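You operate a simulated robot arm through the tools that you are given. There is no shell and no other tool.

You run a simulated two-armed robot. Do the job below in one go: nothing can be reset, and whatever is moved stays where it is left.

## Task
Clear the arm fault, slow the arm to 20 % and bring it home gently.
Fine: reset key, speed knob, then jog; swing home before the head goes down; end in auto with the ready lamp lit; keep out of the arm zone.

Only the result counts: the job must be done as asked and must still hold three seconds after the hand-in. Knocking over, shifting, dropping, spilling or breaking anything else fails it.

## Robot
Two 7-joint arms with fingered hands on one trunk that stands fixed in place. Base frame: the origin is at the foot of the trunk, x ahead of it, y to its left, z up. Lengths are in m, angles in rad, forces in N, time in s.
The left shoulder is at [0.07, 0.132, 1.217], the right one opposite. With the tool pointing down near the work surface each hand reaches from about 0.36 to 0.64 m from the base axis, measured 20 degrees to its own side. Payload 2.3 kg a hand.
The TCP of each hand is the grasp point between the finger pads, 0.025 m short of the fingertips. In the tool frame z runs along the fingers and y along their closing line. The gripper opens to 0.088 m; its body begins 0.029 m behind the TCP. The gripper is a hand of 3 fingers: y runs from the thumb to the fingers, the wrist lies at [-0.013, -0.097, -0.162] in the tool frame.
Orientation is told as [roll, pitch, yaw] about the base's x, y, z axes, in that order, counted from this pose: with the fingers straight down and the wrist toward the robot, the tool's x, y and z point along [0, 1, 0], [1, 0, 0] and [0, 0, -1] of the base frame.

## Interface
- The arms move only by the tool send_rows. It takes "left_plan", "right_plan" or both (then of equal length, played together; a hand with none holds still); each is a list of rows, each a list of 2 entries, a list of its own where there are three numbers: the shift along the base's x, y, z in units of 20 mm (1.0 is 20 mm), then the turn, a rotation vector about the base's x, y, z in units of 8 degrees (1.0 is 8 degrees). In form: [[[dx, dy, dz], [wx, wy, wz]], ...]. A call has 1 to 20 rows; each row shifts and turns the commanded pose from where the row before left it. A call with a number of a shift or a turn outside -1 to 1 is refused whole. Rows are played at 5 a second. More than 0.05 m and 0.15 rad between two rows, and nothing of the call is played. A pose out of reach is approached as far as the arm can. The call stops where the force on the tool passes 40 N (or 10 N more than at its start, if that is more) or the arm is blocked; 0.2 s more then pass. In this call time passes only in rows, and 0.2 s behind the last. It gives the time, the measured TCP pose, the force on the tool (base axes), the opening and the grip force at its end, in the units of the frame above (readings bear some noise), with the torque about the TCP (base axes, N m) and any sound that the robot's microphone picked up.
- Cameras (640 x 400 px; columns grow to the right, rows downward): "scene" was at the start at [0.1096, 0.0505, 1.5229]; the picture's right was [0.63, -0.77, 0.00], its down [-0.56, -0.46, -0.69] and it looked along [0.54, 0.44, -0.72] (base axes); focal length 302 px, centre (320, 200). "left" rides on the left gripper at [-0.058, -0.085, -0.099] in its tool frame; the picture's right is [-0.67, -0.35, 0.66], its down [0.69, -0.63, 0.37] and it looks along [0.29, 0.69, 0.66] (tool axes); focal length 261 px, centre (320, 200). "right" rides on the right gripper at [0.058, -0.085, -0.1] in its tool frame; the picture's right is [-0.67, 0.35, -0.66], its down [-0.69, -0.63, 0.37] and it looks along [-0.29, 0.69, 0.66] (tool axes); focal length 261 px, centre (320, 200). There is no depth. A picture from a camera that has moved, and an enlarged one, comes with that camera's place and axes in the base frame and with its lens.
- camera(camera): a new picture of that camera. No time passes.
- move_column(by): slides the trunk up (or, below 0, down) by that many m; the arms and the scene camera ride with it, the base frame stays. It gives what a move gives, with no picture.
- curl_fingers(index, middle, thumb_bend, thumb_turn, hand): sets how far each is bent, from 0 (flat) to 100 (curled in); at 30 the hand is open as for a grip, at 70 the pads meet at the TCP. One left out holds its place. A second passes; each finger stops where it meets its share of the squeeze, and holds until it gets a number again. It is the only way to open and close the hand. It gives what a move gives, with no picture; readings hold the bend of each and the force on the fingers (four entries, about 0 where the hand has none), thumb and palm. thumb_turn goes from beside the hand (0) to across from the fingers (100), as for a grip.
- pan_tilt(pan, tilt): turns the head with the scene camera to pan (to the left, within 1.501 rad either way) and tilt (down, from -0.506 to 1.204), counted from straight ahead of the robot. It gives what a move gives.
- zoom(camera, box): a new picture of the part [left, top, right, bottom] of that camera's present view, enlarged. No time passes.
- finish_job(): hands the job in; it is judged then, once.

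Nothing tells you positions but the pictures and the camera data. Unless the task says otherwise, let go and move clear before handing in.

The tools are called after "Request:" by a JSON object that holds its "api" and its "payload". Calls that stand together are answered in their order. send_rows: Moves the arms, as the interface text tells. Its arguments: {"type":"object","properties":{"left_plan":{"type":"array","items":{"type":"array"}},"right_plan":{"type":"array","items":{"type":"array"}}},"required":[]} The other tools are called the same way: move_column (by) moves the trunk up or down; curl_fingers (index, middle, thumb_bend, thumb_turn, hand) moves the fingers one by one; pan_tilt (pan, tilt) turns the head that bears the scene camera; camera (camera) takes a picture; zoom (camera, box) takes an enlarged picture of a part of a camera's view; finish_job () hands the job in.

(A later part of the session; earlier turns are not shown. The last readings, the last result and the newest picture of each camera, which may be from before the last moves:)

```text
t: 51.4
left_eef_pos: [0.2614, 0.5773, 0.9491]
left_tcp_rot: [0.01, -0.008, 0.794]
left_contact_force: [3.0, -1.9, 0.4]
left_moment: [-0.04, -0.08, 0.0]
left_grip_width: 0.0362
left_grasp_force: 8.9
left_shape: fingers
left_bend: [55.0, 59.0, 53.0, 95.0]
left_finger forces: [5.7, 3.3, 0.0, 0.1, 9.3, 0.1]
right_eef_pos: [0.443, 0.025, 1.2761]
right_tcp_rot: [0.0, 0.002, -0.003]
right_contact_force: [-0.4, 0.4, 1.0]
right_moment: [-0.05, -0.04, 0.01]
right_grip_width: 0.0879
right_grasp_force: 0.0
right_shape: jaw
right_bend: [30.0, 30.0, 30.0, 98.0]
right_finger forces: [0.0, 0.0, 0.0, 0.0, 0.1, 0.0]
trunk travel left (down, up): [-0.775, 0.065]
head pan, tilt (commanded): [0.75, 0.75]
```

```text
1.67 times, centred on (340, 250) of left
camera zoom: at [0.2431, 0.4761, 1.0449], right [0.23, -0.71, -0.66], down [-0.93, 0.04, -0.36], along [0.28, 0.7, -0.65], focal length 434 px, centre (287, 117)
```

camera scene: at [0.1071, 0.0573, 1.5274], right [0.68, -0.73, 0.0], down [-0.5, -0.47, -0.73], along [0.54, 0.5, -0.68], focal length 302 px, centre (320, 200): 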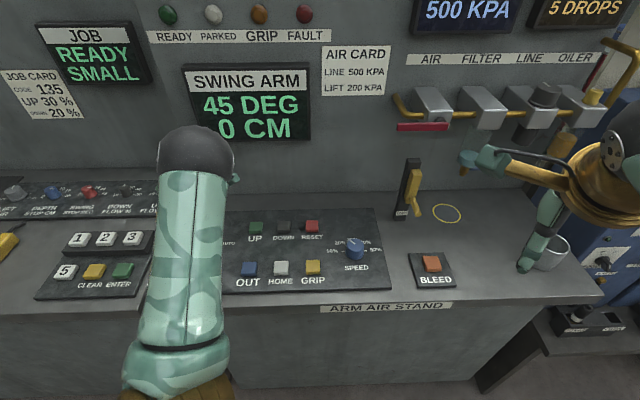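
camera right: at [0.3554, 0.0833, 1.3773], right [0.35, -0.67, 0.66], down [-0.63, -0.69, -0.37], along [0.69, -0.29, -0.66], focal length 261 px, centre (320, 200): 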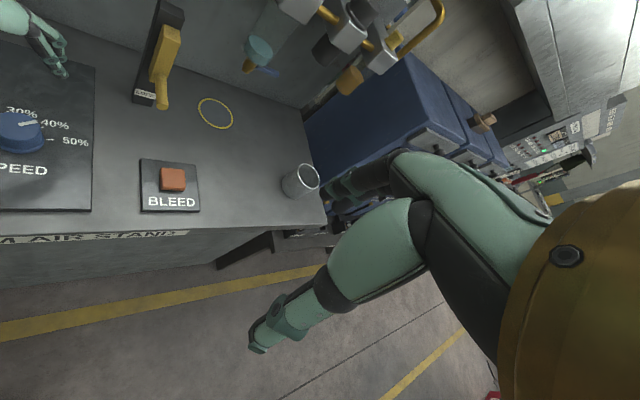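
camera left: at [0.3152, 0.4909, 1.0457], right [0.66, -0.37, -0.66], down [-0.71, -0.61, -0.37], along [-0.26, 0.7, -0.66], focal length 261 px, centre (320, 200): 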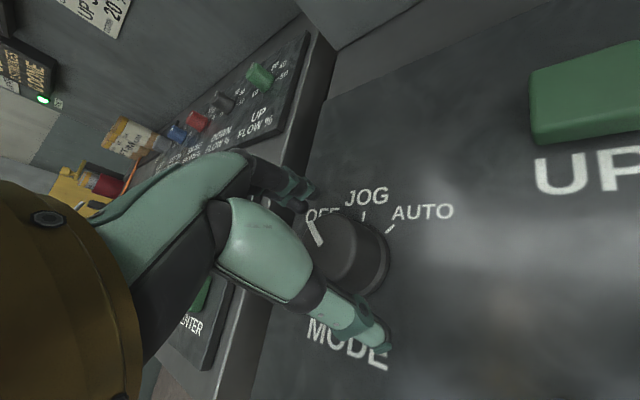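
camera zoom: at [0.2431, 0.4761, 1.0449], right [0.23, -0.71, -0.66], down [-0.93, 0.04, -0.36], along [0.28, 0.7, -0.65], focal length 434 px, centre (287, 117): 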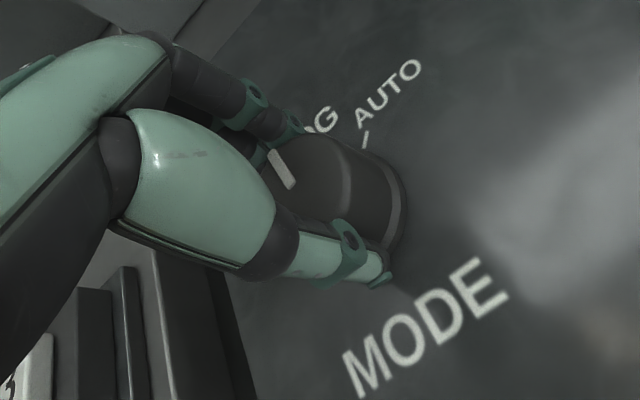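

The pointer now points at JOG (about 0°). I'll release, rise and check the lamps and MODE.

Request:
{"api": "curl_fingers", "payload": {"hand": "left", "index": 30, "middle": 30, "thumb_bend": 30}}

Request:
{"api": "send_rows", "payload": {"left_plan": [[[0, 0, 0.5], [0, 0, 0]], [[0, 0, 1], [0, 0, 0]], [[0, 0, 1], [0, 0, 0]], [[0, 0, 1], [0, 0, 0]], [[0, 0, 1], [0, 0, 0]], [[0, 0, 1], [0, 0, 0]]]}}

Request:
{"api": "camera", "payload": {"camera": "left"}}

Request:
{"api": "zoom", "payload": {"camera": "left", "box": [330, 180, 530, 340]}}

Request:
{"api": "camera", "payload": {"camera": "scene"}}

```text
t: 52.4
left_eef_pos: [0.2603, 0.5799, 0.948]
left_tcp_rot: [0.008, -0.009, 0.795]
left_contact_force: [0.4, -0.1, 0.5]
left_moment: [0.02, 0.01, 0.02]
left_grip_width: 0.0847
left_grasp_force: 0.1
left_shape: fingers
left_bend: [30.0, 30.0, 30.0, 97.0]
left_finger forces: [0.0, 0.0, 0.0, 0.0, 0.1, 0.0]
right_eef_pos: [0.4398, 0.027, 1.2767]
right_tcp_rot: [0.0, -0.001, 0.001]
right_contact_force: [-0.2, -0.8, -0.8]
right_moment: [-0.01, -0.03, 0.01]
right_grip_width: 0.0875
right_grasp_force: 0.0
right_shape: jaw
right_bend: [30.0, 30.0, 30.0, 98.0]
right_finger forces: [0.0, 0.1, 0.0, 0.0, 0.0, 0.0]
trunk travel left (down, up): [-0.775, 0.065]
head pan, tilt (commanded): [0.75, 0.75]
```

```text
t: 53.8
left_eef_pos: [0.2599, 0.5802, 1.0508]
left_tcp_rot: [0.014, -0.022, 0.792]
left_contact_force: [0.3, 0.0, -0.5]
left_moment: [-0.01, 0.0, -0.01]
left_grip_width: 0.0846
left_grasp_force: 0.0
left_shape: fingers
left_bend: [30.0, 30.0, 30.0, 97.0]
left_finger forces: [0.0, 0.0, 0.0, 0.1, 0.0, 0.0]
left hand out of reach, approached as far as the arm can: row 1
right_eef_pos: [0.4407, 0.0257, 1.2769]
right_tcp_rot: [0.0, 0.0, 0.0]
right_contact_force: [-0.4, 0.3, 1.1]
right_moment: [0.01, 0.02, 0.01]
right_grip_width: 0.0876
right_grasp_force: 0.0
right_shape: jaw
right_bend: [30.0, 30.0, 30.0, 98.0]
right_finger forces: [0.0, 0.1, 0.0, 0.1, 0.0, 0.0]
trunk travel left (down, up): [-0.775, 0.065]
head pan, tilt (commanded): [0.75, 0.75]
```

```text
taken
camera left: at [0.2409, 0.478, 1.1464], right [0.23, -0.7, -0.67], down [-0.93, 0.04, -0.37], along [0.29, 0.71, -0.64], focal length 261 px, centre (320, 200)
```

left: 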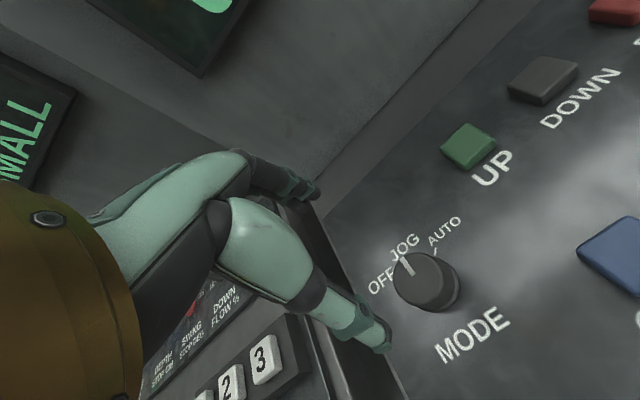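

```text
2.50 times, centred on (430, 260) of left
camera zoom: at [0.2409, 0.478, 1.1464], right [0.23, -0.7, -0.67], down [-0.93, 0.04, -0.37], along [0.29, 0.71, -0.64], focal length 652 px, centre (45, 50)
```

zoom: 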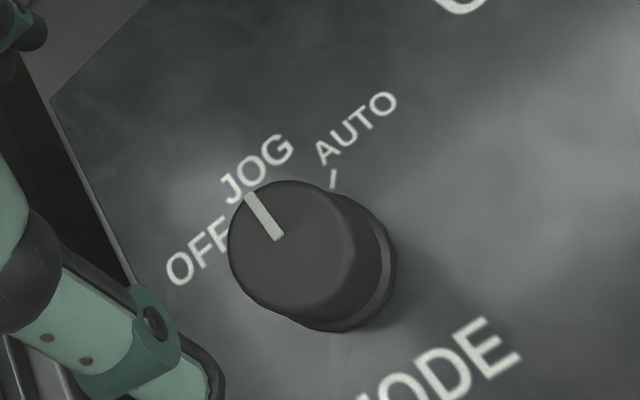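

```text
taken
camera scene: at [0.1082, 0.0554, 1.5274], right [0.68, -0.73, 0.0], down [-0.5, -0.46, -0.73], along [0.53, 0.5, -0.68], focal length 302 px, centre (320, 200)
```

scene: 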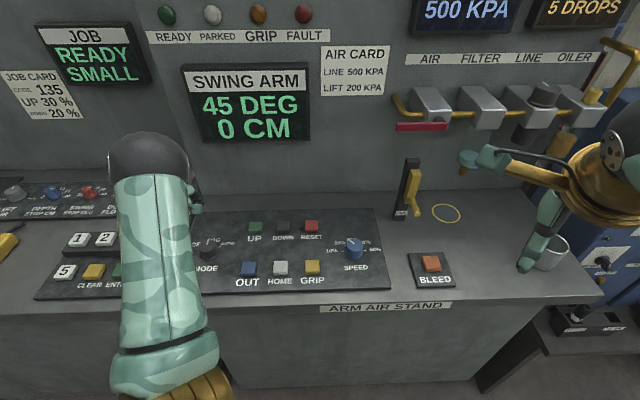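

MODE is on JOG, speed on 20 %, no fault. Next, HOME: I'll form the poker again and move above the white HOME key at ≈(0.353, 0.410).

Request:
{"api": "curl_fingers", "payload": {"hand": "left", "index": 70, "middle": 70, "thumb_bend": 70}}

Request:
{"api": "send_rows", "payload": {"left_plan": [[[0.517, -0.944, 0], [-0.1, 0.158, 0]], [[0.517, -0.944, 0], [0, 0, 0]], [[0.517, -0.944, 0], [0, 0, 0]], [[0.517, -0.944, 0], [0, 0, 0]], [[0.517, -0.944, 0], [0, 0, 0]], [[0.517, -0.944, 0], [0, 0, 0]], [[0.517, -0.944, 0], [0, 0, 0]], [[0.517, -0.944, 0], [0, 0, 0]], [[0.517, -0.944, 0], [0, 0, 0]]]}}

Request:
{"api": "camera", "payload": {"camera": "left"}}

Request:
{"api": "camera", "payload": {"camera": "scene"}}

```text
t: 54.8
left_eef_pos: [0.2601, 0.5819, 1.0501]
left_tcp_rot: [0.014, -0.025, 0.791]
left_contact_force: [-0.4, 0.0, -0.1]
left_moment: [-0.01, -0.01, -0.02]
left_grip_width: 0.0001
left_grasp_force: 0.0
left_shape: fingers
left_bend: [70.0, 70.0, 70.0, 97.0]
left_finger forces: [0.0, 0.0, 0.0, 0.0, 0.1, 0.1]
right_eef_pos: [0.4409, 0.028, 1.2771]
right_tcp_rot: [0.002, -0.001, -0.002]
right_contact_force: [0.3, -0.5, 0.2]
right_moment: [-0.03, 0.0, 0.02]
right_grip_width: 0.0875
right_grasp_force: 0.3
right_shape: jaw
right_bend: [30.0, 30.0, 30.0, 98.0]
right_finger forces: [0.0, 0.1, 0.0, 0.1, 0.0, 0.1]
trunk travel left (down, up): [-0.775, 0.065]
head pan, tilt (commanded): [0.75, 0.75]
```

```text
t: 56.8
left_eef_pos: [0.352, 0.4119, 1.0524]
left_tcp_rot: [0.02, 0.001, 0.79]
left_contact_force: [-0.5, 0.5, -0.8]
left_moment: [-0.01, 0.03, 0.01]
left_grip_width: 0.0
left_grasp_force: 0.2
left_shape: fingers
left_bend: [70.0, 70.0, 70.0, 97.0]
left_finger forces: [0.0, 0.0, 0.0, 0.0, 0.2, 0.1]
right_eef_pos: [0.4396, 0.0256, 1.2767]
right_tcp_rot: [0.002, -0.001, 0.0]
right_contact_force: [0.0, 0.0, -0.2]
right_moment: [0.0, 0.01, 0.0]
right_grip_width: 0.0873
right_grasp_force: 0.0
right_shape: jaw
right_bend: [30.0, 30.0, 30.0, 98.0]
right_finger forces: [0.0, 0.1, 0.0, 0.0, 0.0, 0.0]
trunk travel left (down, up): [-0.775, 0.065]
head pan, tilt (commanded): [0.75, 0.75]
```

```text
taken
camera left: at [0.3353, 0.3105, 1.1494], right [0.22, -0.71, -0.67], down [-0.94, 0.04, -0.35], along [0.28, 0.7, -0.66], focal length 261 px, centre (320, 200)
```

left: 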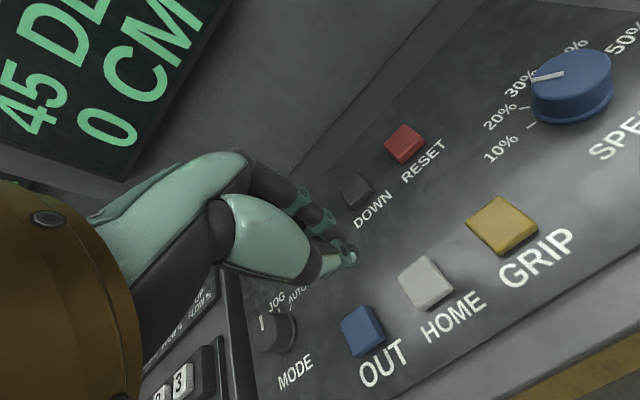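

```text
taken
camera scene: at [0.1084, 0.0551, 1.5274], right [0.68, -0.73, 0.0], down [-0.5, -0.46, -0.73], along [0.53, 0.5, -0.68], focal length 302 px, centre (320, 200)
```

scene: 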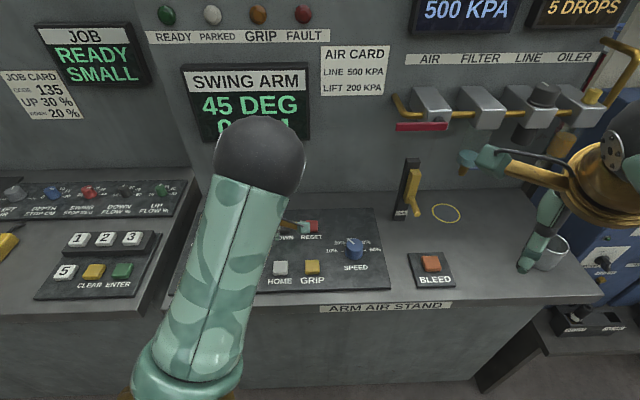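

HOME re-measures at ≈(0.351, 0.409). I'll straighten the small tilt and descend to just above the key, then check the view of the display.

Request:
{"api": "send_rows", "payload": {"left_plan": [[[0, -0.1, -0.8], [-0.1, -0.1, 0]], [[0, -0.05, -1], [0, 0, 0]], [[0, 0, -1], [0, 0, 0]], [[0, 0, -1], [0, 0, 0]], [[0, 0, -0.6], [0, 0, 0]]]}}

Request:
{"api": "camera", "payload": {"camera": "left"}}

Request:
{"api": "camera", "payload": {"camera": "scene"}}

```text
t: 58.0
left_eef_pos: [0.3536, 0.4084, 0.9649]
left_tcp_rot: [0.0, 0.001, 0.792]
left_contact_force: [-0.9, 0.2, 0.0]
left_moment: [-0.02, -0.01, 0.01]
left_grip_width: 0.0003
left_grasp_force: 0.0
left_shape: fingers
left_bend: [70.0, 70.0, 70.0, 97.0]
left_finger forces: [0.0, 0.1, 0.1, 0.0, 0.1, 0.0]
right_eef_pos: [0.4418, 0.0268, 1.2772]
right_tcp_rot: [-0.001, 0.001, 0.0]
right_contact_force: [-0.4, -0.1, 0.6]
right_moment: [-0.01, 0.03, -0.01]
right_grip_width: 0.0875
right_grasp_force: 0.0
right_shape: jaw
right_bend: [30.0, 30.0, 30.0, 98.0]
right_finger forces: [0.0, 0.0, 0.0, 0.0, 0.0, 0.1]
trunk travel left (down, up): [-0.775, 0.065]
head pan, tilt (commanded): [0.75, 0.75]
```

```text
taken
camera left: at [0.3347, 0.3084, 1.0634], right [0.23, -0.72, -0.66], down [-0.93, 0.03, -0.36], along [0.28, 0.69, -0.66], focal length 261 px, centre (320, 200)
```

left: 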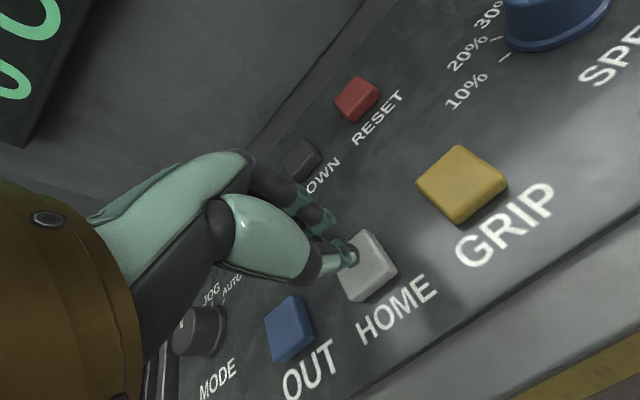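

```text
taken
camera scene: at [0.1085, 0.0562, 1.5274], right [0.68, -0.73, 0.0], down [-0.5, -0.47, -0.73], along [0.53, 0.5, -0.68], focal length 302 px, centre (320, 200)
```

scene: 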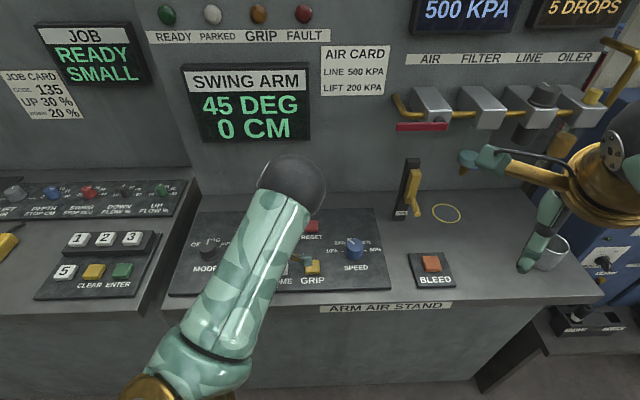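

The tip is over HOME and the display is in view. I'll press HOME gently and hold briefly, then read the display.

Request:
{"api": "send_rows", "payload": {"left_plan": [[[-0.1, 0, -0.5], [0, 0, 0]], [[0, 0, -0.4], [0, 0, 0]], [[0, 0, -0.25], [0, 0, 0]]]}}

Request:
{"api": "camera", "payload": {"camera": "scene"}}

Request:
{"api": "camera", "payload": {"camera": "left"}}

```text
t: 58.8
left_eef_pos: [0.3501, 0.4054, 0.9451]
left_tcp_rot: [-0.002, -0.008, 0.791]
left_contact_force: [0.7, 1.9, 22.1]
left_moment: [-0.03, -0.15, 0.04]
left_grip_width: 0.0003
left_grasp_force: 10.6
left_shape: fingers
left_bend: [69.0, 70.0, 71.0, 98.0]
left_finger forces: [12.7, 0.3, 0.0, 0.1, 8.0, 0.1]
right_eef_pos: [0.4359, 0.0239, 1.279]
right_tcp_rot: [0.003, -0.004, 0.001]
right_contact_force: [0.0, 0.3, 0.0]
right_moment: [0.01, 0.01, -0.01]
right_grip_width: 0.0876
right_grasp_force: 0.1
right_shape: jaw
right_bend: [30.0, 30.0, 30.0, 98.0]
right_finger forces: [0.0, 0.1, 0.0, 0.0, 0.0, 0.1]
trunk travel left (down, up): [-0.775, 0.065]
head pan, tilt (commanded): [0.75, 0.75]
heard: click
```

```text
taken
camera scene: at [0.1038, 0.0524, 1.5282], right [0.68, -0.73, 0.0], down [-0.5, -0.46, -0.73], along [0.54, 0.5, -0.68], focal length 302 px, centre (320, 200)
```

scene: 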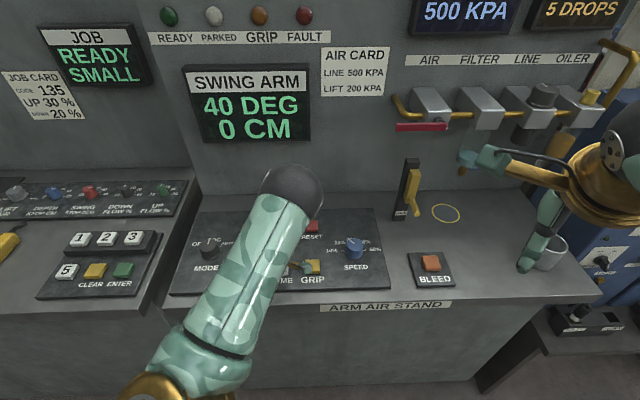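

```text
taken
camera left: at [0.33, 0.3062, 1.0427], right [0.24, -0.72, -0.66], down [-0.93, 0.04, -0.37], along [0.29, 0.7, -0.66], focal length 261 px, centre (320, 200)
```

left: 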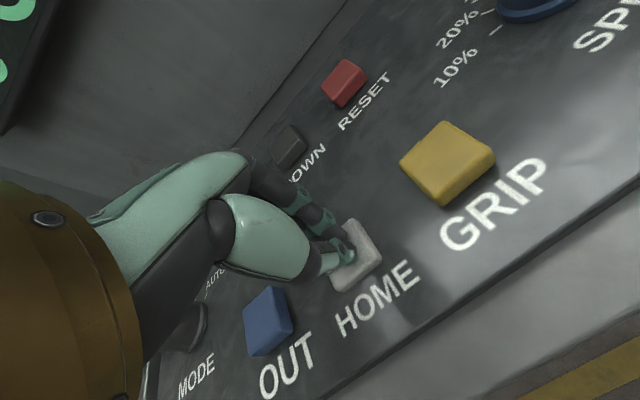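

The display dropped to 40 DEG. I'll hold for a moment to see whether it keeps running or steps per press.

Request:
{"api": "send_rows", "payload": {"left_plan": [[[0, 0, 0], [0, 0, 0]], [[0, 0, 0], [0, 0, 0]], [[0, 0, 0], [0, 0, 0]]]}}

Request:
{"api": "zoom", "payload": {"camera": "scene", "box": [140, 0, 340, 150]}}

```text
t: 59.6
left_eef_pos: [0.3487, 0.4056, 0.9446]
left_tcp_rot: [0.0, -0.003, 0.791]
left_contact_force: [4.2, 6.1, 26.9]
left_moment: [0.17, -0.42, 0.05]
left_grip_width: 0.0
left_grasp_force: 13.2
left_shape: fingers
left_bend: [68.0, 70.0, 71.0, 98.0]
left_finger forces: [25.7, 0.0, 0.1, 0.0, 1.6, 0.1]
right_eef_pos: [0.4369, 0.0235, 1.2768]
right_tcp_rot: [0.004, -0.001, 0.001]
right_contact_force: [0.6, -0.2, -0.3]
right_moment: [-0.01, 0.01, 0.0]
right_grip_width: 0.0876
right_grasp_force: 0.1
right_shape: jaw
right_bend: [30.0, 30.0, 30.0, 98.0]
right_finger forces: [0.0, 0.0, 0.1, 0.0, 0.0, 0.0]
trunk travel left (down, up): [-0.775, 0.065]
head pan, tilt (commanded): [0.75, 0.75]
```

```text
2.67 times, centred on (240, 75) of scene
camera zoom: at [0.1043, 0.0524, 1.528], right [0.68, -0.73, 0.0], down [-0.5, -0.46, -0.73], along [0.54, 0.5, -0.68], focal length 806 px, centre (533, 533)
```

zoom: 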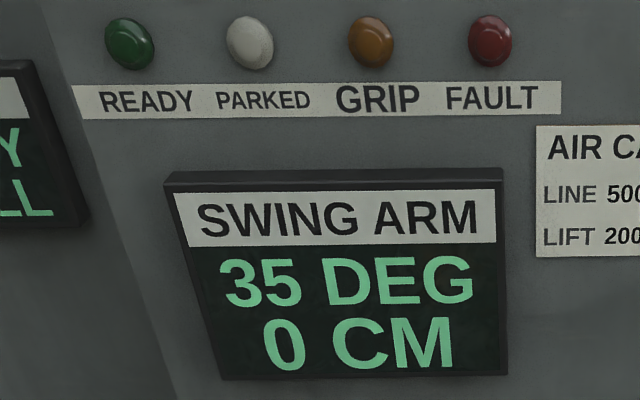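

It runs while held (about 6°/s). I'll hold on for a few seconds and recheck.

Request:
{"api": "send_rows", "payload": {"left_plan": [[[0, 0, 0], [0, 0, 0]], [[0, 0, 0], [0, 0, 0]], [[0, 0, 0], [0, 0, 0]], [[0, 0, 0], [0, 0, 0]], [[0, 0, 0], [0, 0, 0]], [[0, 0, 0], [0, 0, 0]], [[0, 0, 0], [0, 0, 0]], [[0, 0, 0], [0, 0, 0]], [[0, 0, 0], [0, 0, 0]], [[0, 0, 0], [0, 0, 0]]]}}

Request:
{"api": "zoom", "payload": {"camera": "scene", "box": [140, 0, 340, 150]}}

```text
t: 61.8
left_eef_pos: [0.3486, 0.4066, 0.9448]
left_tcp_rot: [-0.001, -0.004, 0.791]
left_contact_force: [4.8, 6.7, 29.3]
left_moment: [0.21, -0.49, 0.08]
left_grip_width: 0.0001
left_grasp_force: 15.1
left_shape: fingers
left_bend: [67.0, 70.0, 71.0, 98.0]
left_finger forces: [28.9, 0.0, 0.1, 0.1, 0.9, 0.0]
right_eef_pos: [0.4379, 0.0233, 1.2779]
right_tcp_rot: [0.004, -0.002, 0.0]
right_contact_force: [-0.1, -1.0, 0.3]
right_moment: [0.0, 0.02, 0.02]
right_grip_width: 0.0875
right_grasp_force: 0.1
right_shape: jaw
right_bend: [30.0, 30.0, 30.0, 98.0]
right_finger forces: [0.1, 0.0, 0.1, 0.0, 0.1, 0.0]
trunk travel left (down, up): [-0.775, 0.065]
head pan, tilt (commanded): [0.75, 0.75]
```

```text
2.67 times, centred on (240, 75) of scene
camera zoom: at [0.104, 0.0519, 1.5279], right [0.68, -0.73, 0.0], down [-0.5, -0.46, -0.73], along [0.54, 0.5, -0.68], focal length 806 px, centre (533, 533)
```

zoom: 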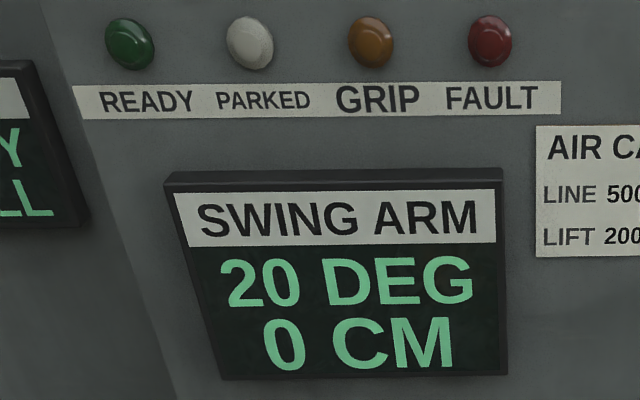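

20 DEG now; I'll hold about two seconds more and check.

Request:
{"api": "send_rows", "payload": {"left_plan": [[[0, 0, 0], [0, 0, 0]], [[0, 0, 0], [0, 0, 0]], [[0, 0, 0], [0, 0, 0]], [[0, 0, 0], [0, 0, 0]], [[0, 0, 0], [0, 0, 0]], [[0, 0, 0], [0, 0, 0]], [[0, 0, 0], [0, 0, 0]], [[0, 0, 0], [0, 0, 0]], [[0, 0, 0], [0, 0, 0]], [[0, 0, 0], [0, 0, 0]]]}}

Request:
{"api": "zoom", "payload": {"camera": "scene", "box": [140, 0, 340, 150]}}

```text
t: 64.0
left_eef_pos: [0.3492, 0.4049, 0.9444]
left_tcp_rot: [0.0, -0.003, 0.791]
left_contact_force: [5.2, 6.5, 29.5]
left_moment: [0.15, -0.45, 0.07]
left_grip_width: 0.0
left_grasp_force: 14.7
left_shape: fingers
left_bend: [67.0, 70.0, 71.0, 98.0]
left_finger forces: [28.6, 0.0, 0.1, 0.0, 1.0, 0.0]
right_eef_pos: [0.436, 0.0237, 1.2779]
right_tcp_rot: [0.003, 0.0, 0.002]
right_contact_force: [0.6, -0.9, 0.3]
right_moment: [0.02, 0.01, 0.01]
right_grip_width: 0.0876
right_grasp_force: 0.1
right_shape: jaw
right_bend: [30.0, 30.0, 30.0, 98.0]
right_finger forces: [0.0, 0.0, 0.1, 0.1, 0.0, 0.0]
trunk travel left (down, up): [-0.775, 0.065]
head pan, tilt (commanded): [0.75, 0.75]
```

```text
2.67 times, centred on (240, 75) of scene
camera zoom: at [0.104, 0.0518, 1.5279], right [0.68, -0.73, 0.0], down [-0.5, -0.46, -0.73], along [0.54, 0.5, -0.68], focal length 806 px, centre (533, 533)
```

zoom: 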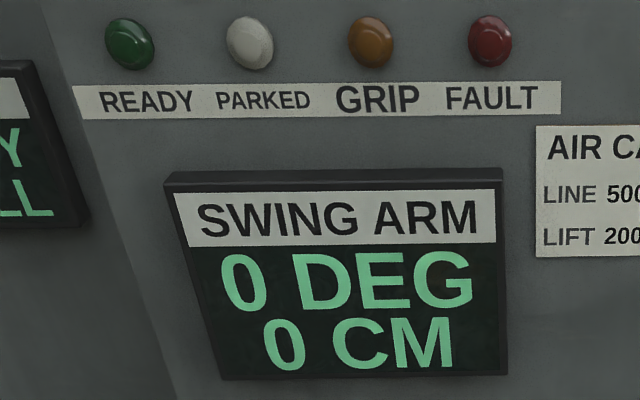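

Display shows 0 DEG. PARKED is not lit yet; I'll hold a moment longer to make sure it is fully at the home stop.

Request:
{"api": "send_rows", "payload": {"left_plan": [[[0, 0, 0], [0, 0, 0]], [[0, 0, 0], [0, 0, 0]], [[0, 0, 0], [0, 0, 0]]]}}

Request:
{"api": "zoom", "payload": {"camera": "scene", "box": [140, 0, 340, 150]}}

```text
t: 64.8
left_eef_pos: [0.3491, 0.406, 0.9441]
left_tcp_rot: [-0.001, -0.003, 0.79]
left_contact_force: [4.3, 8.4, 29.0]
left_moment: [0.2, -0.5, 0.1]
left_grip_width: 0.0
left_grasp_force: 14.8
left_shape: fingers
left_bend: [67.0, 70.0, 71.0, 98.0]
left_finger forces: [28.7, 0.1, 0.0, 0.0, 0.8, 0.1]
right_eef_pos: [0.4365, 0.0231, 1.2779]
right_tcp_rot: [0.002, -0.002, -0.001]
right_contact_force: [1.4, 0.2, 0.4]
right_moment: [0.01, -0.01, 0.0]
right_grip_width: 0.0876
right_grasp_force: 0.1
right_shape: jaw
right_bend: [30.0, 30.0, 30.0, 98.0]
right_finger forces: [0.0, 0.0, 0.1, 0.0, 0.1, 0.1]
trunk travel left (down, up): [-0.775, 0.065]
head pan, tilt (commanded): [0.75, 0.75]
```

```text
2.67 times, centred on (240, 75) of scene
camera zoom: at [0.104, 0.0518, 1.5279], right [0.68, -0.73, 0.0], down [-0.5, -0.46, -0.73], along [0.54, 0.5, -0.68], focal length 806 px, centre (533, 533)
```

zoom: 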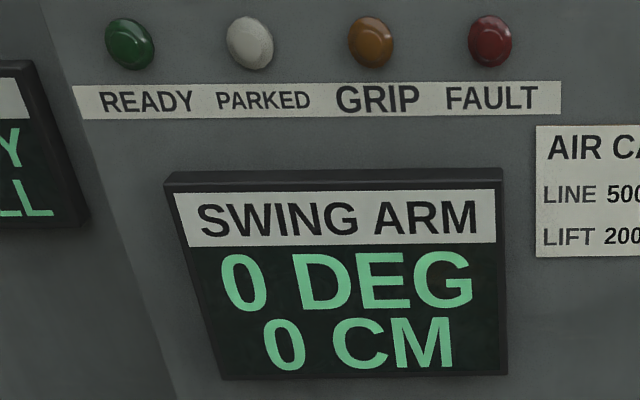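

At home (0 DEG, 0 CM). I'll lift off HOME and move above the DOWN key at ≈(0.442, 0.503).

Request:
{"api": "send_rows", "payload": {"left_plan": [[[0, 0, 0.5], [0, 0, 0]], [[0, 0, 1], [0, 0, 0]], [[0, 0, 1], [0, 0, 0]], [[0, 0, 1], [0, 0, 0]], [[0, 0, 1], [0, 0, 0]], [[0.9, 0.94, 0], [0, 0, 0]], [[0.9, 0.94, 0], [0, 0, 0]], [[0.9, 0.94, 0], [0, 0, 0]], [[0.9, 0.94, 0], [0, 0, 0]], [[0.9, 0.94, 0], [0, 0, 0]]]}}

Request:
{"api": "camera", "payload": {"camera": "left"}}

Request:
{"api": "camera", "payload": {"camera": "scene"}}

```text
t: 67.0
left_eef_pos: [0.4398, 0.5038, 1.0331]
left_tcp_rot: [0.001, 0.003, 0.791]
left_contact_force: [-0.5, -0.1, -0.5]
left_moment: [-0.01, -0.01, 0.01]
left_grip_width: 0.0
left_grasp_force: 0.2
left_shape: fingers
left_bend: [70.0, 70.0, 70.0, 98.0]
left_finger forces: [0.0, 0.0, 0.0, 0.0, 0.0, 0.1]
right_eef_pos: [0.4408, 0.0277, 1.2764]
right_tcp_rot: [0.0, 0.003, -0.001]
right_contact_force: [0.3, -1.0, 0.0]
right_moment: [-0.01, 0.02, -0.01]
right_grip_width: 0.0879
right_grasp_force: 0.0
right_shape: jaw
right_bend: [30.0, 30.0, 30.0, 98.0]
right_finger forces: [0.0, 0.0, 0.0, 0.0, 0.1, 0.0]
trunk travel left (down, up): [-0.775, 0.065]
head pan, tilt (commanded): [0.75, 0.75]
```

```text
taken
camera left: at [0.4227, 0.4044, 1.1308], right [0.23, -0.72, -0.65], down [-0.93, 0.03, -0.36], along [0.28, 0.69, -0.66], focal length 261 px, centre (320, 200)
```

left: 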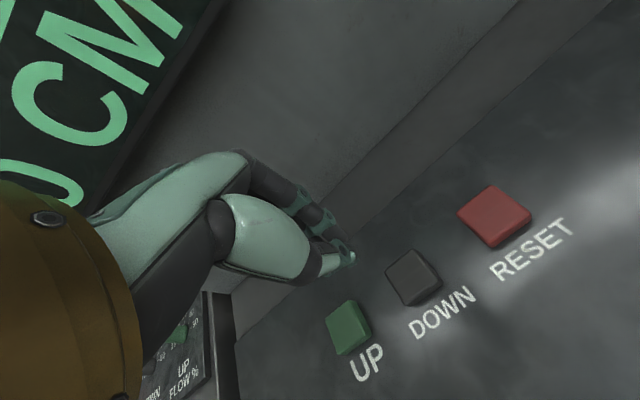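

```text
taken
camera scene: at [0.1092, 0.0575, 1.5273], right [0.68, -0.73, 0.0], down [-0.5, -0.47, -0.73], along [0.53, 0.5, -0.68], focal length 302 px, centre (320, 200)
```

scene: 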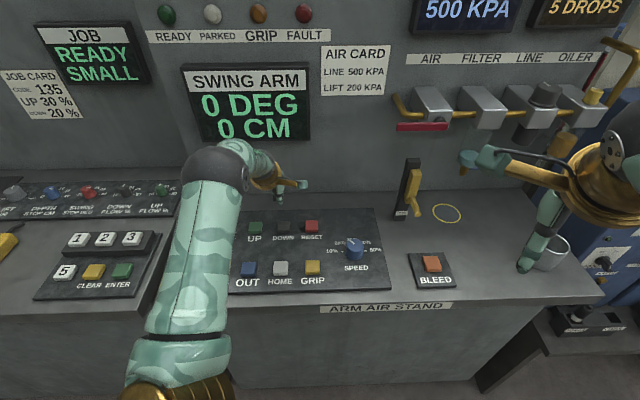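

DOWN re-measures at (0.443, 0.504). I'll descend to just above it.

Request:
{"api": "send_rows", "payload": {"left_plan": [[[0.1, -0.05, -1], [0, 0, 0]], [[0, 0, -1], [0, 0, 0]], [[0, 0, -0.9], [0, 0, 0]], [[0, 0, -0.4], [0, 0, 0]]]}}

Request:
{"api": "camera", "payload": {"camera": "left"}}

Request:
{"api": "camera", "payload": {"camera": "scene"}}

```text
t: 68.0
left_eef_pos: [0.4423, 0.5026, 0.9655]
left_tcp_rot: [0.0, 0.002, 0.791]
left_contact_force: [-1.0, -0.1, 0.3]
left_moment: [-0.02, 0.01, -0.05]
left_grip_width: 0.0001
left_grasp_force: 0.0
left_shape: fingers
left_bend: [70.0, 70.0, 70.0, 98.0]
left_finger forces: [0.0, 0.1, 0.0, 0.0, 0.1, 0.0]
right_eef_pos: [0.4406, 0.0269, 1.2771]
right_tcp_rot: [0.001, -0.002, 0.0]
right_contact_force: [0.0, 0.0, 0.5]
right_moment: [0.03, 0.02, -0.02]
right_grip_width: 0.0875
right_grasp_force: 0.1
right_shape: jaw
right_bend: [30.0, 30.0, 30.0, 98.0]
right_finger forces: [0.0, 0.0, 0.0, 0.1, 0.0, 0.0]
trunk travel left (down, up): [-0.775, 0.065]
head pan, tilt (commanded): [0.75, 0.75]
```

```text
taken
camera left: at [0.4239, 0.4019, 1.0637], right [0.23, -0.72, -0.66], down [-0.93, 0.03, -0.36], along [0.28, 0.69, -0.66], focal length 261 px, centre (320, 200)
```

left: 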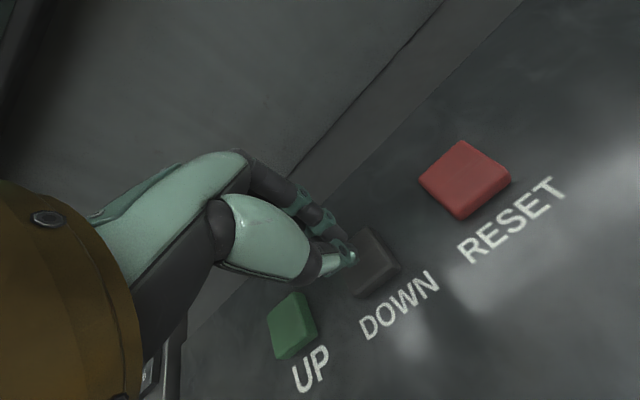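

```text
taken
camera scene: at [0.1082, 0.0561, 1.5274], right [0.68, -0.73, 0.0], down [-0.5, -0.47, -0.73], along [0.53, 0.5, -0.68], focal length 302 px, centre (320, 200)
```

scene: 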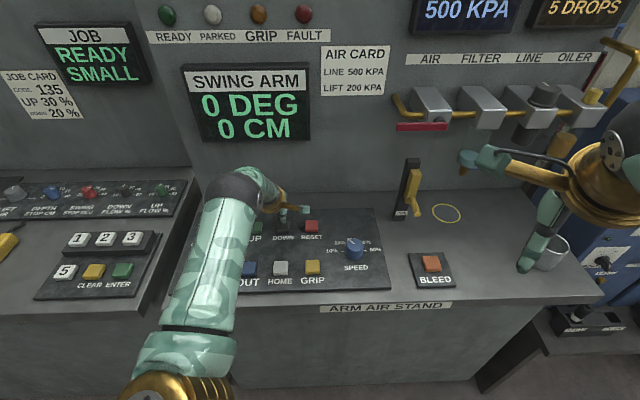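

The tip is on top of DOWN with the display in full view. Pressing gently.

Request:
{"api": "send_rows", "payload": {"left_plan": [[[0, 0, -0.5], [0, 0, 0]], [[0, 0, -0.4], [0, 0, 0]], [[0, 0, -0.25], [0, 0, 0]]]}}

Request:
{"api": "zoom", "payload": {"camera": "scene", "box": [140, 0, 340, 150]}}

Request:
{"api": "camera", "payload": {"camera": "left"}}

```text
t: 68.8
left_eef_pos: [0.4418, 0.5007, 0.9462]
left_tcp_rot: [-0.004, -0.007, 0.79]
left_contact_force: [0.6, 1.6, 14.9]
left_moment: [-0.02, -0.07, 0.02]
left_grip_width: 0.0001
left_grasp_force: 7.4
left_shape: fingers
left_bend: [69.0, 70.0, 71.0, 98.0]
left_finger forces: [8.4, 0.1, 0.1, 0.0, 6.2, 0.0]
right_eef_pos: [0.4368, 0.0238, 1.2778]
right_tcp_rot: [0.003, -0.003, 0.0]
right_contact_force: [0.2, -0.1, -0.9]
right_moment: [-0.01, 0.0, -0.01]
right_grip_width: 0.0879
right_grasp_force: 0.1
right_shape: jaw
right_bend: [30.0, 30.0, 30.0, 98.0]
right_finger forces: [0.0, 0.0, 0.0, 0.1, 0.0, 0.0]
trunk travel left (down, up): [-0.775, 0.065]
head pan, tilt (commanded): [0.75, 0.75]
heard: click
```

```text
2.67 times, centred on (240, 75) of scene
camera zoom: at [0.104, 0.0526, 1.5281], right [0.68, -0.73, 0.0], down [-0.5, -0.46, -0.73], along [0.54, 0.5, -0.68], focal length 806 px, centre (533, 533)
```

zoom: 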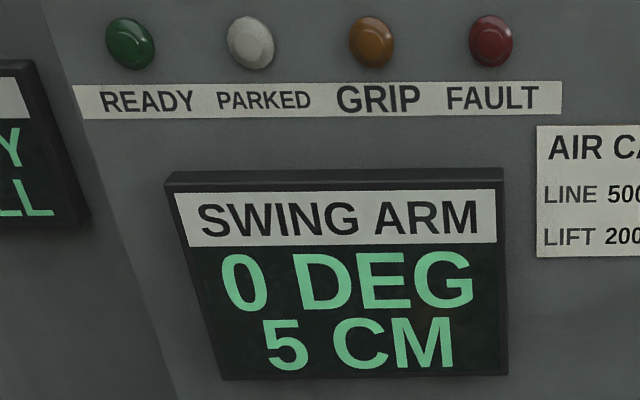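

```text
taken
camera left: at [0.4223, 0.3998, 1.0437], right [0.23, -0.72, -0.66], down [-0.93, 0.04, -0.37], along [0.29, 0.7, -0.66], focal length 261 px, centre (320, 200)
```

left: 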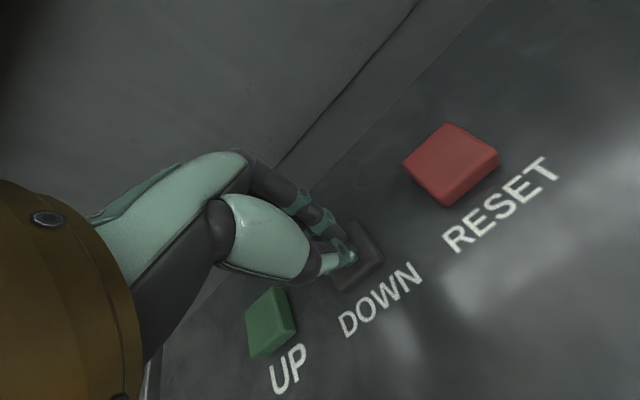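

The head is going down (5 CM) with the arm at 0 DEG. I'll hold in short spells and watch for PARKED.

Request:
{"api": "send_rows", "payload": {"left_plan": [[[0, 0, 0], [0, 0, 0]], [[0, 0, 0], [0, 0, 0]], [[0, 0, 0], [0, 0, 0]], [[0, 0, 0], [0, 0, 0]]]}}

Request:
{"api": "zoom", "payload": {"camera": "scene", "box": [140, 0, 340, 150]}}

```text
t: 69.8
left_eef_pos: [0.4412, 0.5, 0.945]
left_tcp_rot: [-0.001, -0.003, 0.79]
left_contact_force: [4.2, 4.3, 20.0]
left_moment: [0.09, -0.29, 0.05]
left_grip_width: 0.0
left_grasp_force: 9.7
left_shape: fingers
left_bend: [68.0, 70.0, 71.0, 98.0]
left_finger forces: [18.9, 0.0, 0.0, 0.1, 1.1, 0.0]
right_eef_pos: [0.4376, 0.0235, 1.2784]
right_tcp_rot: [0.003, -0.003, -0.001]
right_contact_force: [-0.1, -0.9, 0.1]
right_moment: [0.02, 0.0, 0.02]
right_grip_width: 0.0874
right_grasp_force: 0.0
right_shape: jaw
right_bend: [30.0, 30.0, 30.0, 98.0]
right_finger forces: [0.0, 0.0, 0.0, 0.0, 0.0, 0.0]
trunk travel left (down, up): [-0.775, 0.065]
head pan, tilt (commanded): [0.75, 0.75]
```

```text
2.67 times, centred on (240, 75) of scene
camera zoom: at [0.1042, 0.0522, 1.5279], right [0.68, -0.73, 0.0], down [-0.5, -0.46, -0.73], along [0.54, 0.5, -0.68], focal length 806 px, centre (533, 533)
```

zoom: 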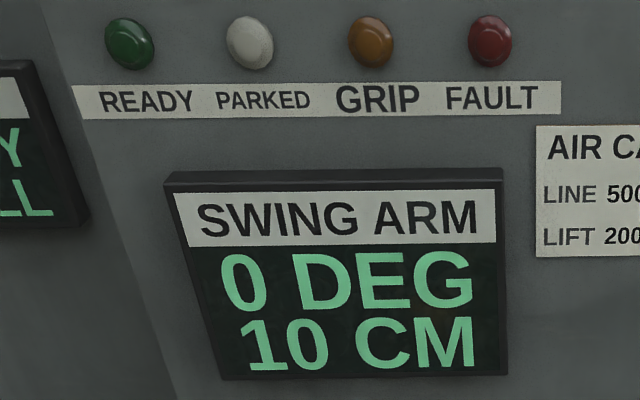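

10 CM and counting, no lamp yet. I'll hold on in short spells.

Request:
{"api": "send_rows", "payload": {"left_plan": [[[0, 0, 0], [0, 0, 0]], [[0, 0, 0], [0, 0, 0]], [[0, 0, 0], [0, 0, 0]], [[0, 0, 0], [0, 0, 0]]]}}

Request:
{"api": "zoom", "payload": {"camera": "scene", "box": [140, 0, 340, 150]}}

```text
t: 70.8
left_eef_pos: [0.4413, 0.4994, 0.9458]
left_tcp_rot: [-0.001, -0.003, 0.789]
left_contact_force: [3.6, 5.6, 22.5]
left_moment: [0.11, -0.34, 0.08]
left_grip_width: 0.0
left_grasp_force: 10.3
left_shape: fingers
left_bend: [68.0, 70.0, 71.0, 98.0]
left_finger forces: [20.5, 0.1, 0.0, 0.1, 0.8, 0.0]
right_eef_pos: [0.4375, 0.023, 1.2789]
right_tcp_rot: [0.003, 0.001, 0.0]
right_contact_force: [-0.5, -0.2, 0.5]
right_moment: [-0.02, 0.0, -0.01]
right_grip_width: 0.0875
right_grasp_force: 0.1
right_shape: jaw
right_bend: [30.0, 30.0, 30.0, 98.0]
right_finger forces: [0.1, 0.1, 0.0, 0.0, 0.0, 0.0]
trunk travel left (down, up): [-0.775, 0.065]
head pan, tilt (commanded): [0.75, 0.75]
```

```text
2.67 times, centred on (240, 75) of scene
camera zoom: at [0.1041, 0.0519, 1.5279], right [0.68, -0.73, 0.0], down [-0.5, -0.46, -0.73], along [0.54, 0.5, -0.68], focal length 806 px, centre (533, 533)
```

zoom: 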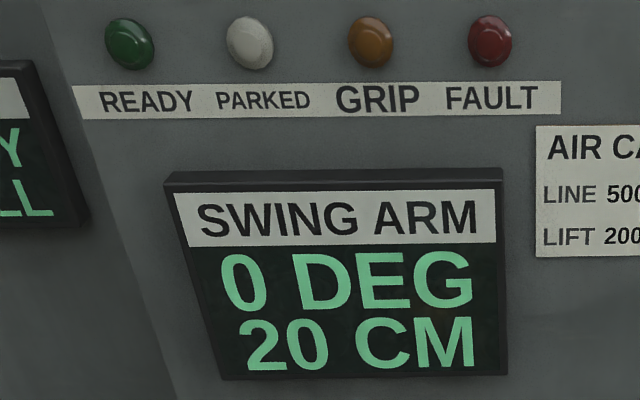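

20 CM. I'll continue in shorter spells so I can stop promptly.

Request:
{"api": "send_rows", "payload": {"left_plan": [[[0, 0, 0], [0, 0, 0]], [[0, 0, 0], [0, 0, 0]]]}}

Request:
{"api": "zoom", "payload": {"camera": "scene", "box": [140, 0, 340, 150]}}

```text
t: 71.4
left_eef_pos: [0.4401, 0.4998, 0.9466]
left_tcp_rot: [-0.001, -0.003, 0.791]
left_contact_force: [3.8, 5.6, 21.8]
left_moment: [0.14, -0.36, 0.07]
left_grip_width: 0.0001
left_grasp_force: 11.1
left_shape: fingers
left_bend: [68.0, 70.0, 71.0, 98.0]
left_finger forces: [20.8, 0.0, 0.0, 0.0, 0.8, 0.1]
right_eef_pos: [0.4367, 0.0229, 1.2786]
right_tcp_rot: [0.003, -0.003, -0.001]
right_contact_force: [0.5, 0.4, -0.9]
right_moment: [0.01, 0.0, -0.03]
right_grip_width: 0.0876
right_grasp_force: 0.0
right_shape: jaw
right_bend: [30.0, 30.0, 30.0, 98.0]
right_finger forces: [0.0, 0.0, 0.1, 0.0, 0.0, 0.0]
trunk travel left (down, up): [-0.775, 0.065]
head pan, tilt (commanded): [0.75, 0.75]
```

```text
2.67 times, centred on (240, 75) of scene
camera zoom: at [0.1041, 0.0518, 1.5279], right [0.68, -0.73, 0.0], down [-0.5, -0.46, -0.73], along [0.54, 0.5, -0.68], focal length 806 px, centre (533, 533)
```

zoom: 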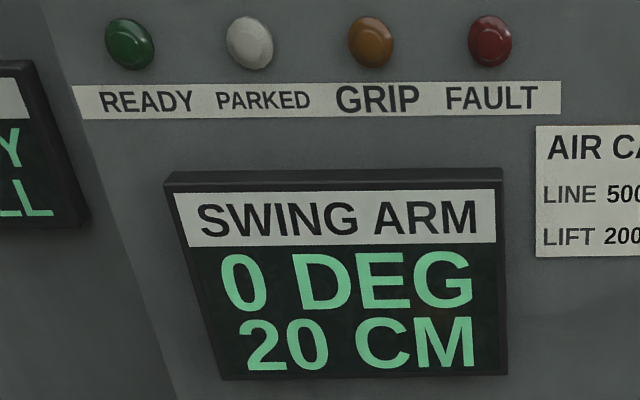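

Request:
{"api": "send_rows", "payload": {"left_plan": [[[0, 0, 0], [0, 0, 0]], [[0, 0, 0], [0, 0, 0]], [[0, 0, 0], [0, 0, 0]]]}}

Request:
{"api": "zoom", "payload": {"camera": "scene", "box": [140, 0, 340, 150]}}

```text
t: 72.2
left_eef_pos: [0.4425, 0.5003, 0.9453]
left_tcp_rot: [0.001, -0.003, 0.791]
left_contact_force: [4.5, 4.9, 20.9]
left_moment: [0.14, -0.34, 0.08]
left_grip_width: 0.0002
left_grasp_force: 11.0
left_shape: fingers
left_bend: [68.0, 70.0, 71.0, 98.0]
left_finger forces: [20.8, 0.0, 0.0, 0.0, 0.8, 0.0]
right_eef_pos: [0.4373, 0.0221, 1.2784]
right_tcp_rot: [0.004, -0.001, 0.0]
right_contact_force: [-0.2, -0.1, 0.6]
right_moment: [-0.01, -0.01, -0.01]
right_grip_width: 0.0876
right_grasp_force: 0.0
right_shape: jaw
right_bend: [30.0, 30.0, 30.0, 98.0]
right_finger forces: [0.0, 0.0, 0.1, 0.0, 0.1, 0.1]
trunk travel left (down, up): [-0.775, 0.065]
head pan, tilt (commanded): [0.75, 0.75]
```

```text
2.67 times, centred on (240, 75) of scene
camera zoom: at [0.1041, 0.0518, 1.5279], right [0.68, -0.73, 0.0], down [-0.5, -0.46, -0.73], along [0.54, 0.5, -0.68], focal length 806 px, centre (533, 533)
```

zoom: 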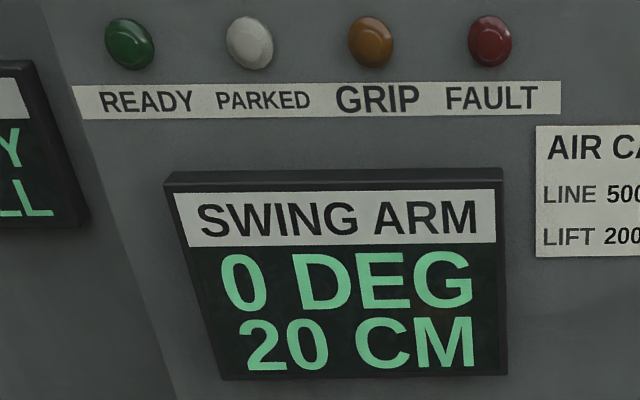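

It stopped at 20 CM (bottom of stroke). PARKED has not lit while the key is held; I'll release DOWN, rise and recheck the lamps.

Request:
{"api": "send_rows", "payload": {"left_plan": [[[0, 0, 0.5], [0, 0, 0]], [[0, 0, 1], [0, 0, 0]], [[0, 0, 1], [0, 0, 0]], [[0, 0, 1], [0, 0, 0]], [[0, 0, 1], [0, 0, 0]], [[0, 0, 0.5], [0, 0, 0]]]}}

Request:
{"api": "camera", "payload": {"camera": "scene"}}

Request:
{"api": "zoom", "payload": {"camera": "scene", "box": [0, 0, 400, 250]}}

```text
t: 73.6
left_eef_pos: [0.4423, 0.5005, 1.043]
left_tcp_rot: [0.0, 0.003, 0.79]
left_contact_force: [0.8, -0.2, 0.4]
left_moment: [0.01, -0.04, 0.02]
left_grip_width: 0.0001
left_grasp_force: 0.0
left_shape: fingers
left_bend: [70.0, 70.0, 70.0, 98.0]
left_finger forces: [0.0, 0.0, 0.0, 0.0, 0.1, 0.0]
right_eef_pos: [0.4399, 0.0268, 1.2776]
right_tcp_rot: [-0.001, -0.001, 0.001]
right_contact_force: [0.1, 0.7, 0.4]
right_moment: [0.0, -0.01, 0.01]
right_grip_width: 0.0877
right_grasp_force: 0.0
right_shape: jaw
right_bend: [30.0, 30.0, 30.0, 98.0]
right_finger forces: [0.0, 0.0, 0.1, 0.0, 0.1, 0.1]
trunk travel left (down, up): [-0.775, 0.065]
head pan, tilt (commanded): [0.75, 0.75]
```

```text
taken
camera scene: at [0.1077, 0.0556, 1.5274], right [0.68, -0.73, 0.0], down [-0.5, -0.47, -0.73], along [0.53, 0.5, -0.68], focal length 302 px, centre (320, 200)
```

scene: 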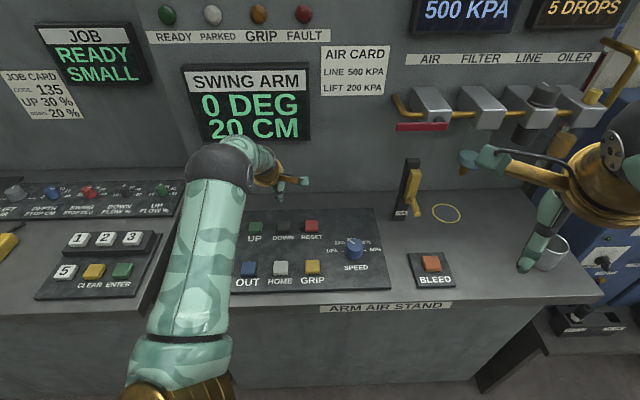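

```text
1.60 times, centred on (200, 125) of scene
camera zoom: at [0.1077, 0.0556, 1.5274], right [0.68, -0.73, 0.0], down [-0.5, -0.47, -0.73], along [0.53, 0.5, -0.68], focal length 484 px, centre (512, 320)
```

zoom: 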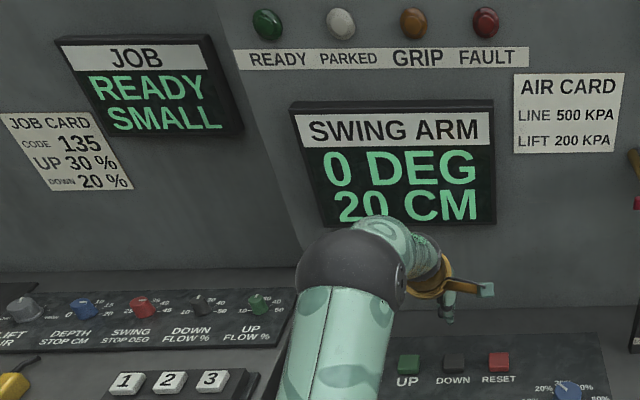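

Now 0 DEG / 20 CM with DOWN released and PARKED still dark. Before switching to AUTO I'll look closer at the lever, valves and panels for anything related.

Request:
{"api": "zoom", "payload": {"camera": "scene", "box": [370, 40, 600, 250]}}

Request:
{"api": "zoom", "payload": {"camera": "scene", "box": [0, 150, 200, 310]}}

Request:
{"api": "zoom", "payload": {"camera": "scene", "box": [200, 200, 400, 320]}}

Request:
{"api": "camera", "payload": {"camera": "left"}}

```text
1.90 times, centred on (485, 145) of scene
camera zoom: at [0.1077, 0.0556, 1.5274], right [0.68, -0.73, 0.0], down [-0.5, -0.47, -0.73], along [0.53, 0.5, -0.68], focal length 576 px, centre (6, 305)
```

zoom: 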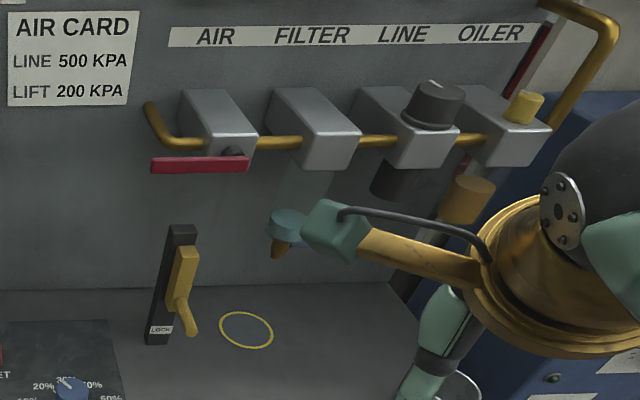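

```text
2.50 times, centred on (100, 230) of scene
camera zoom: at [0.1077, 0.0556, 1.5274], right [0.68, -0.73, 0.0], down [-0.5, -0.47, -0.73], along [0.53, 0.5, -0.68], focal length 756 px, centre (870, 125)
```

zoom: 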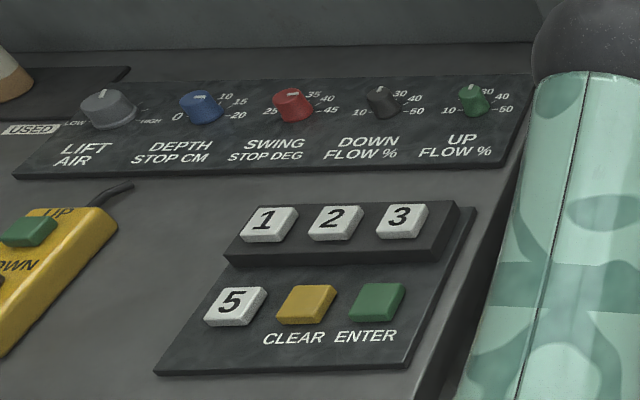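

```text
3.20 times, centred on (300, 260) of scene
camera zoom: at [0.1077, 0.0556, 1.5274], right [0.68, -0.73, 0.0], down [-0.5, -0.47, -0.73], along [0.53, 0.5, -0.68], focal length 968 px, centre (384, 8)
```

zoom: 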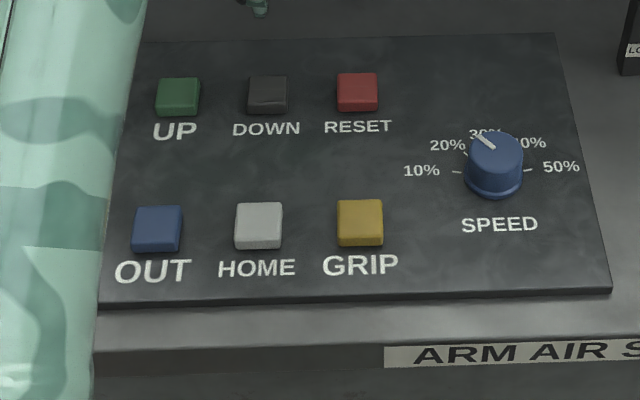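

```text
taken
camera left: at [0.423, 0.4006, 1.1412], right [0.23, -0.72, -0.66], down [-0.93, 0.03, -0.36], along [0.28, 0.69, -0.66], focal length 261 px, centre (320, 200)
```

left: 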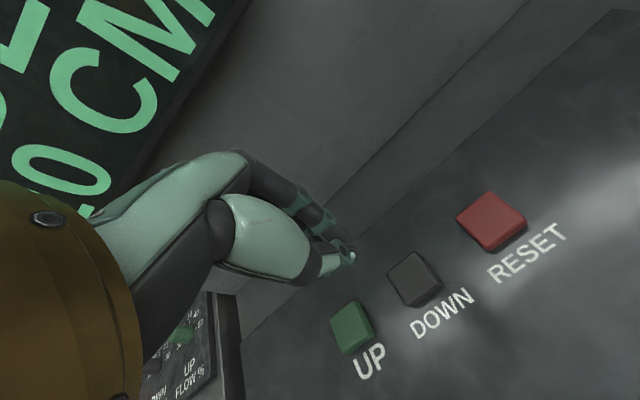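

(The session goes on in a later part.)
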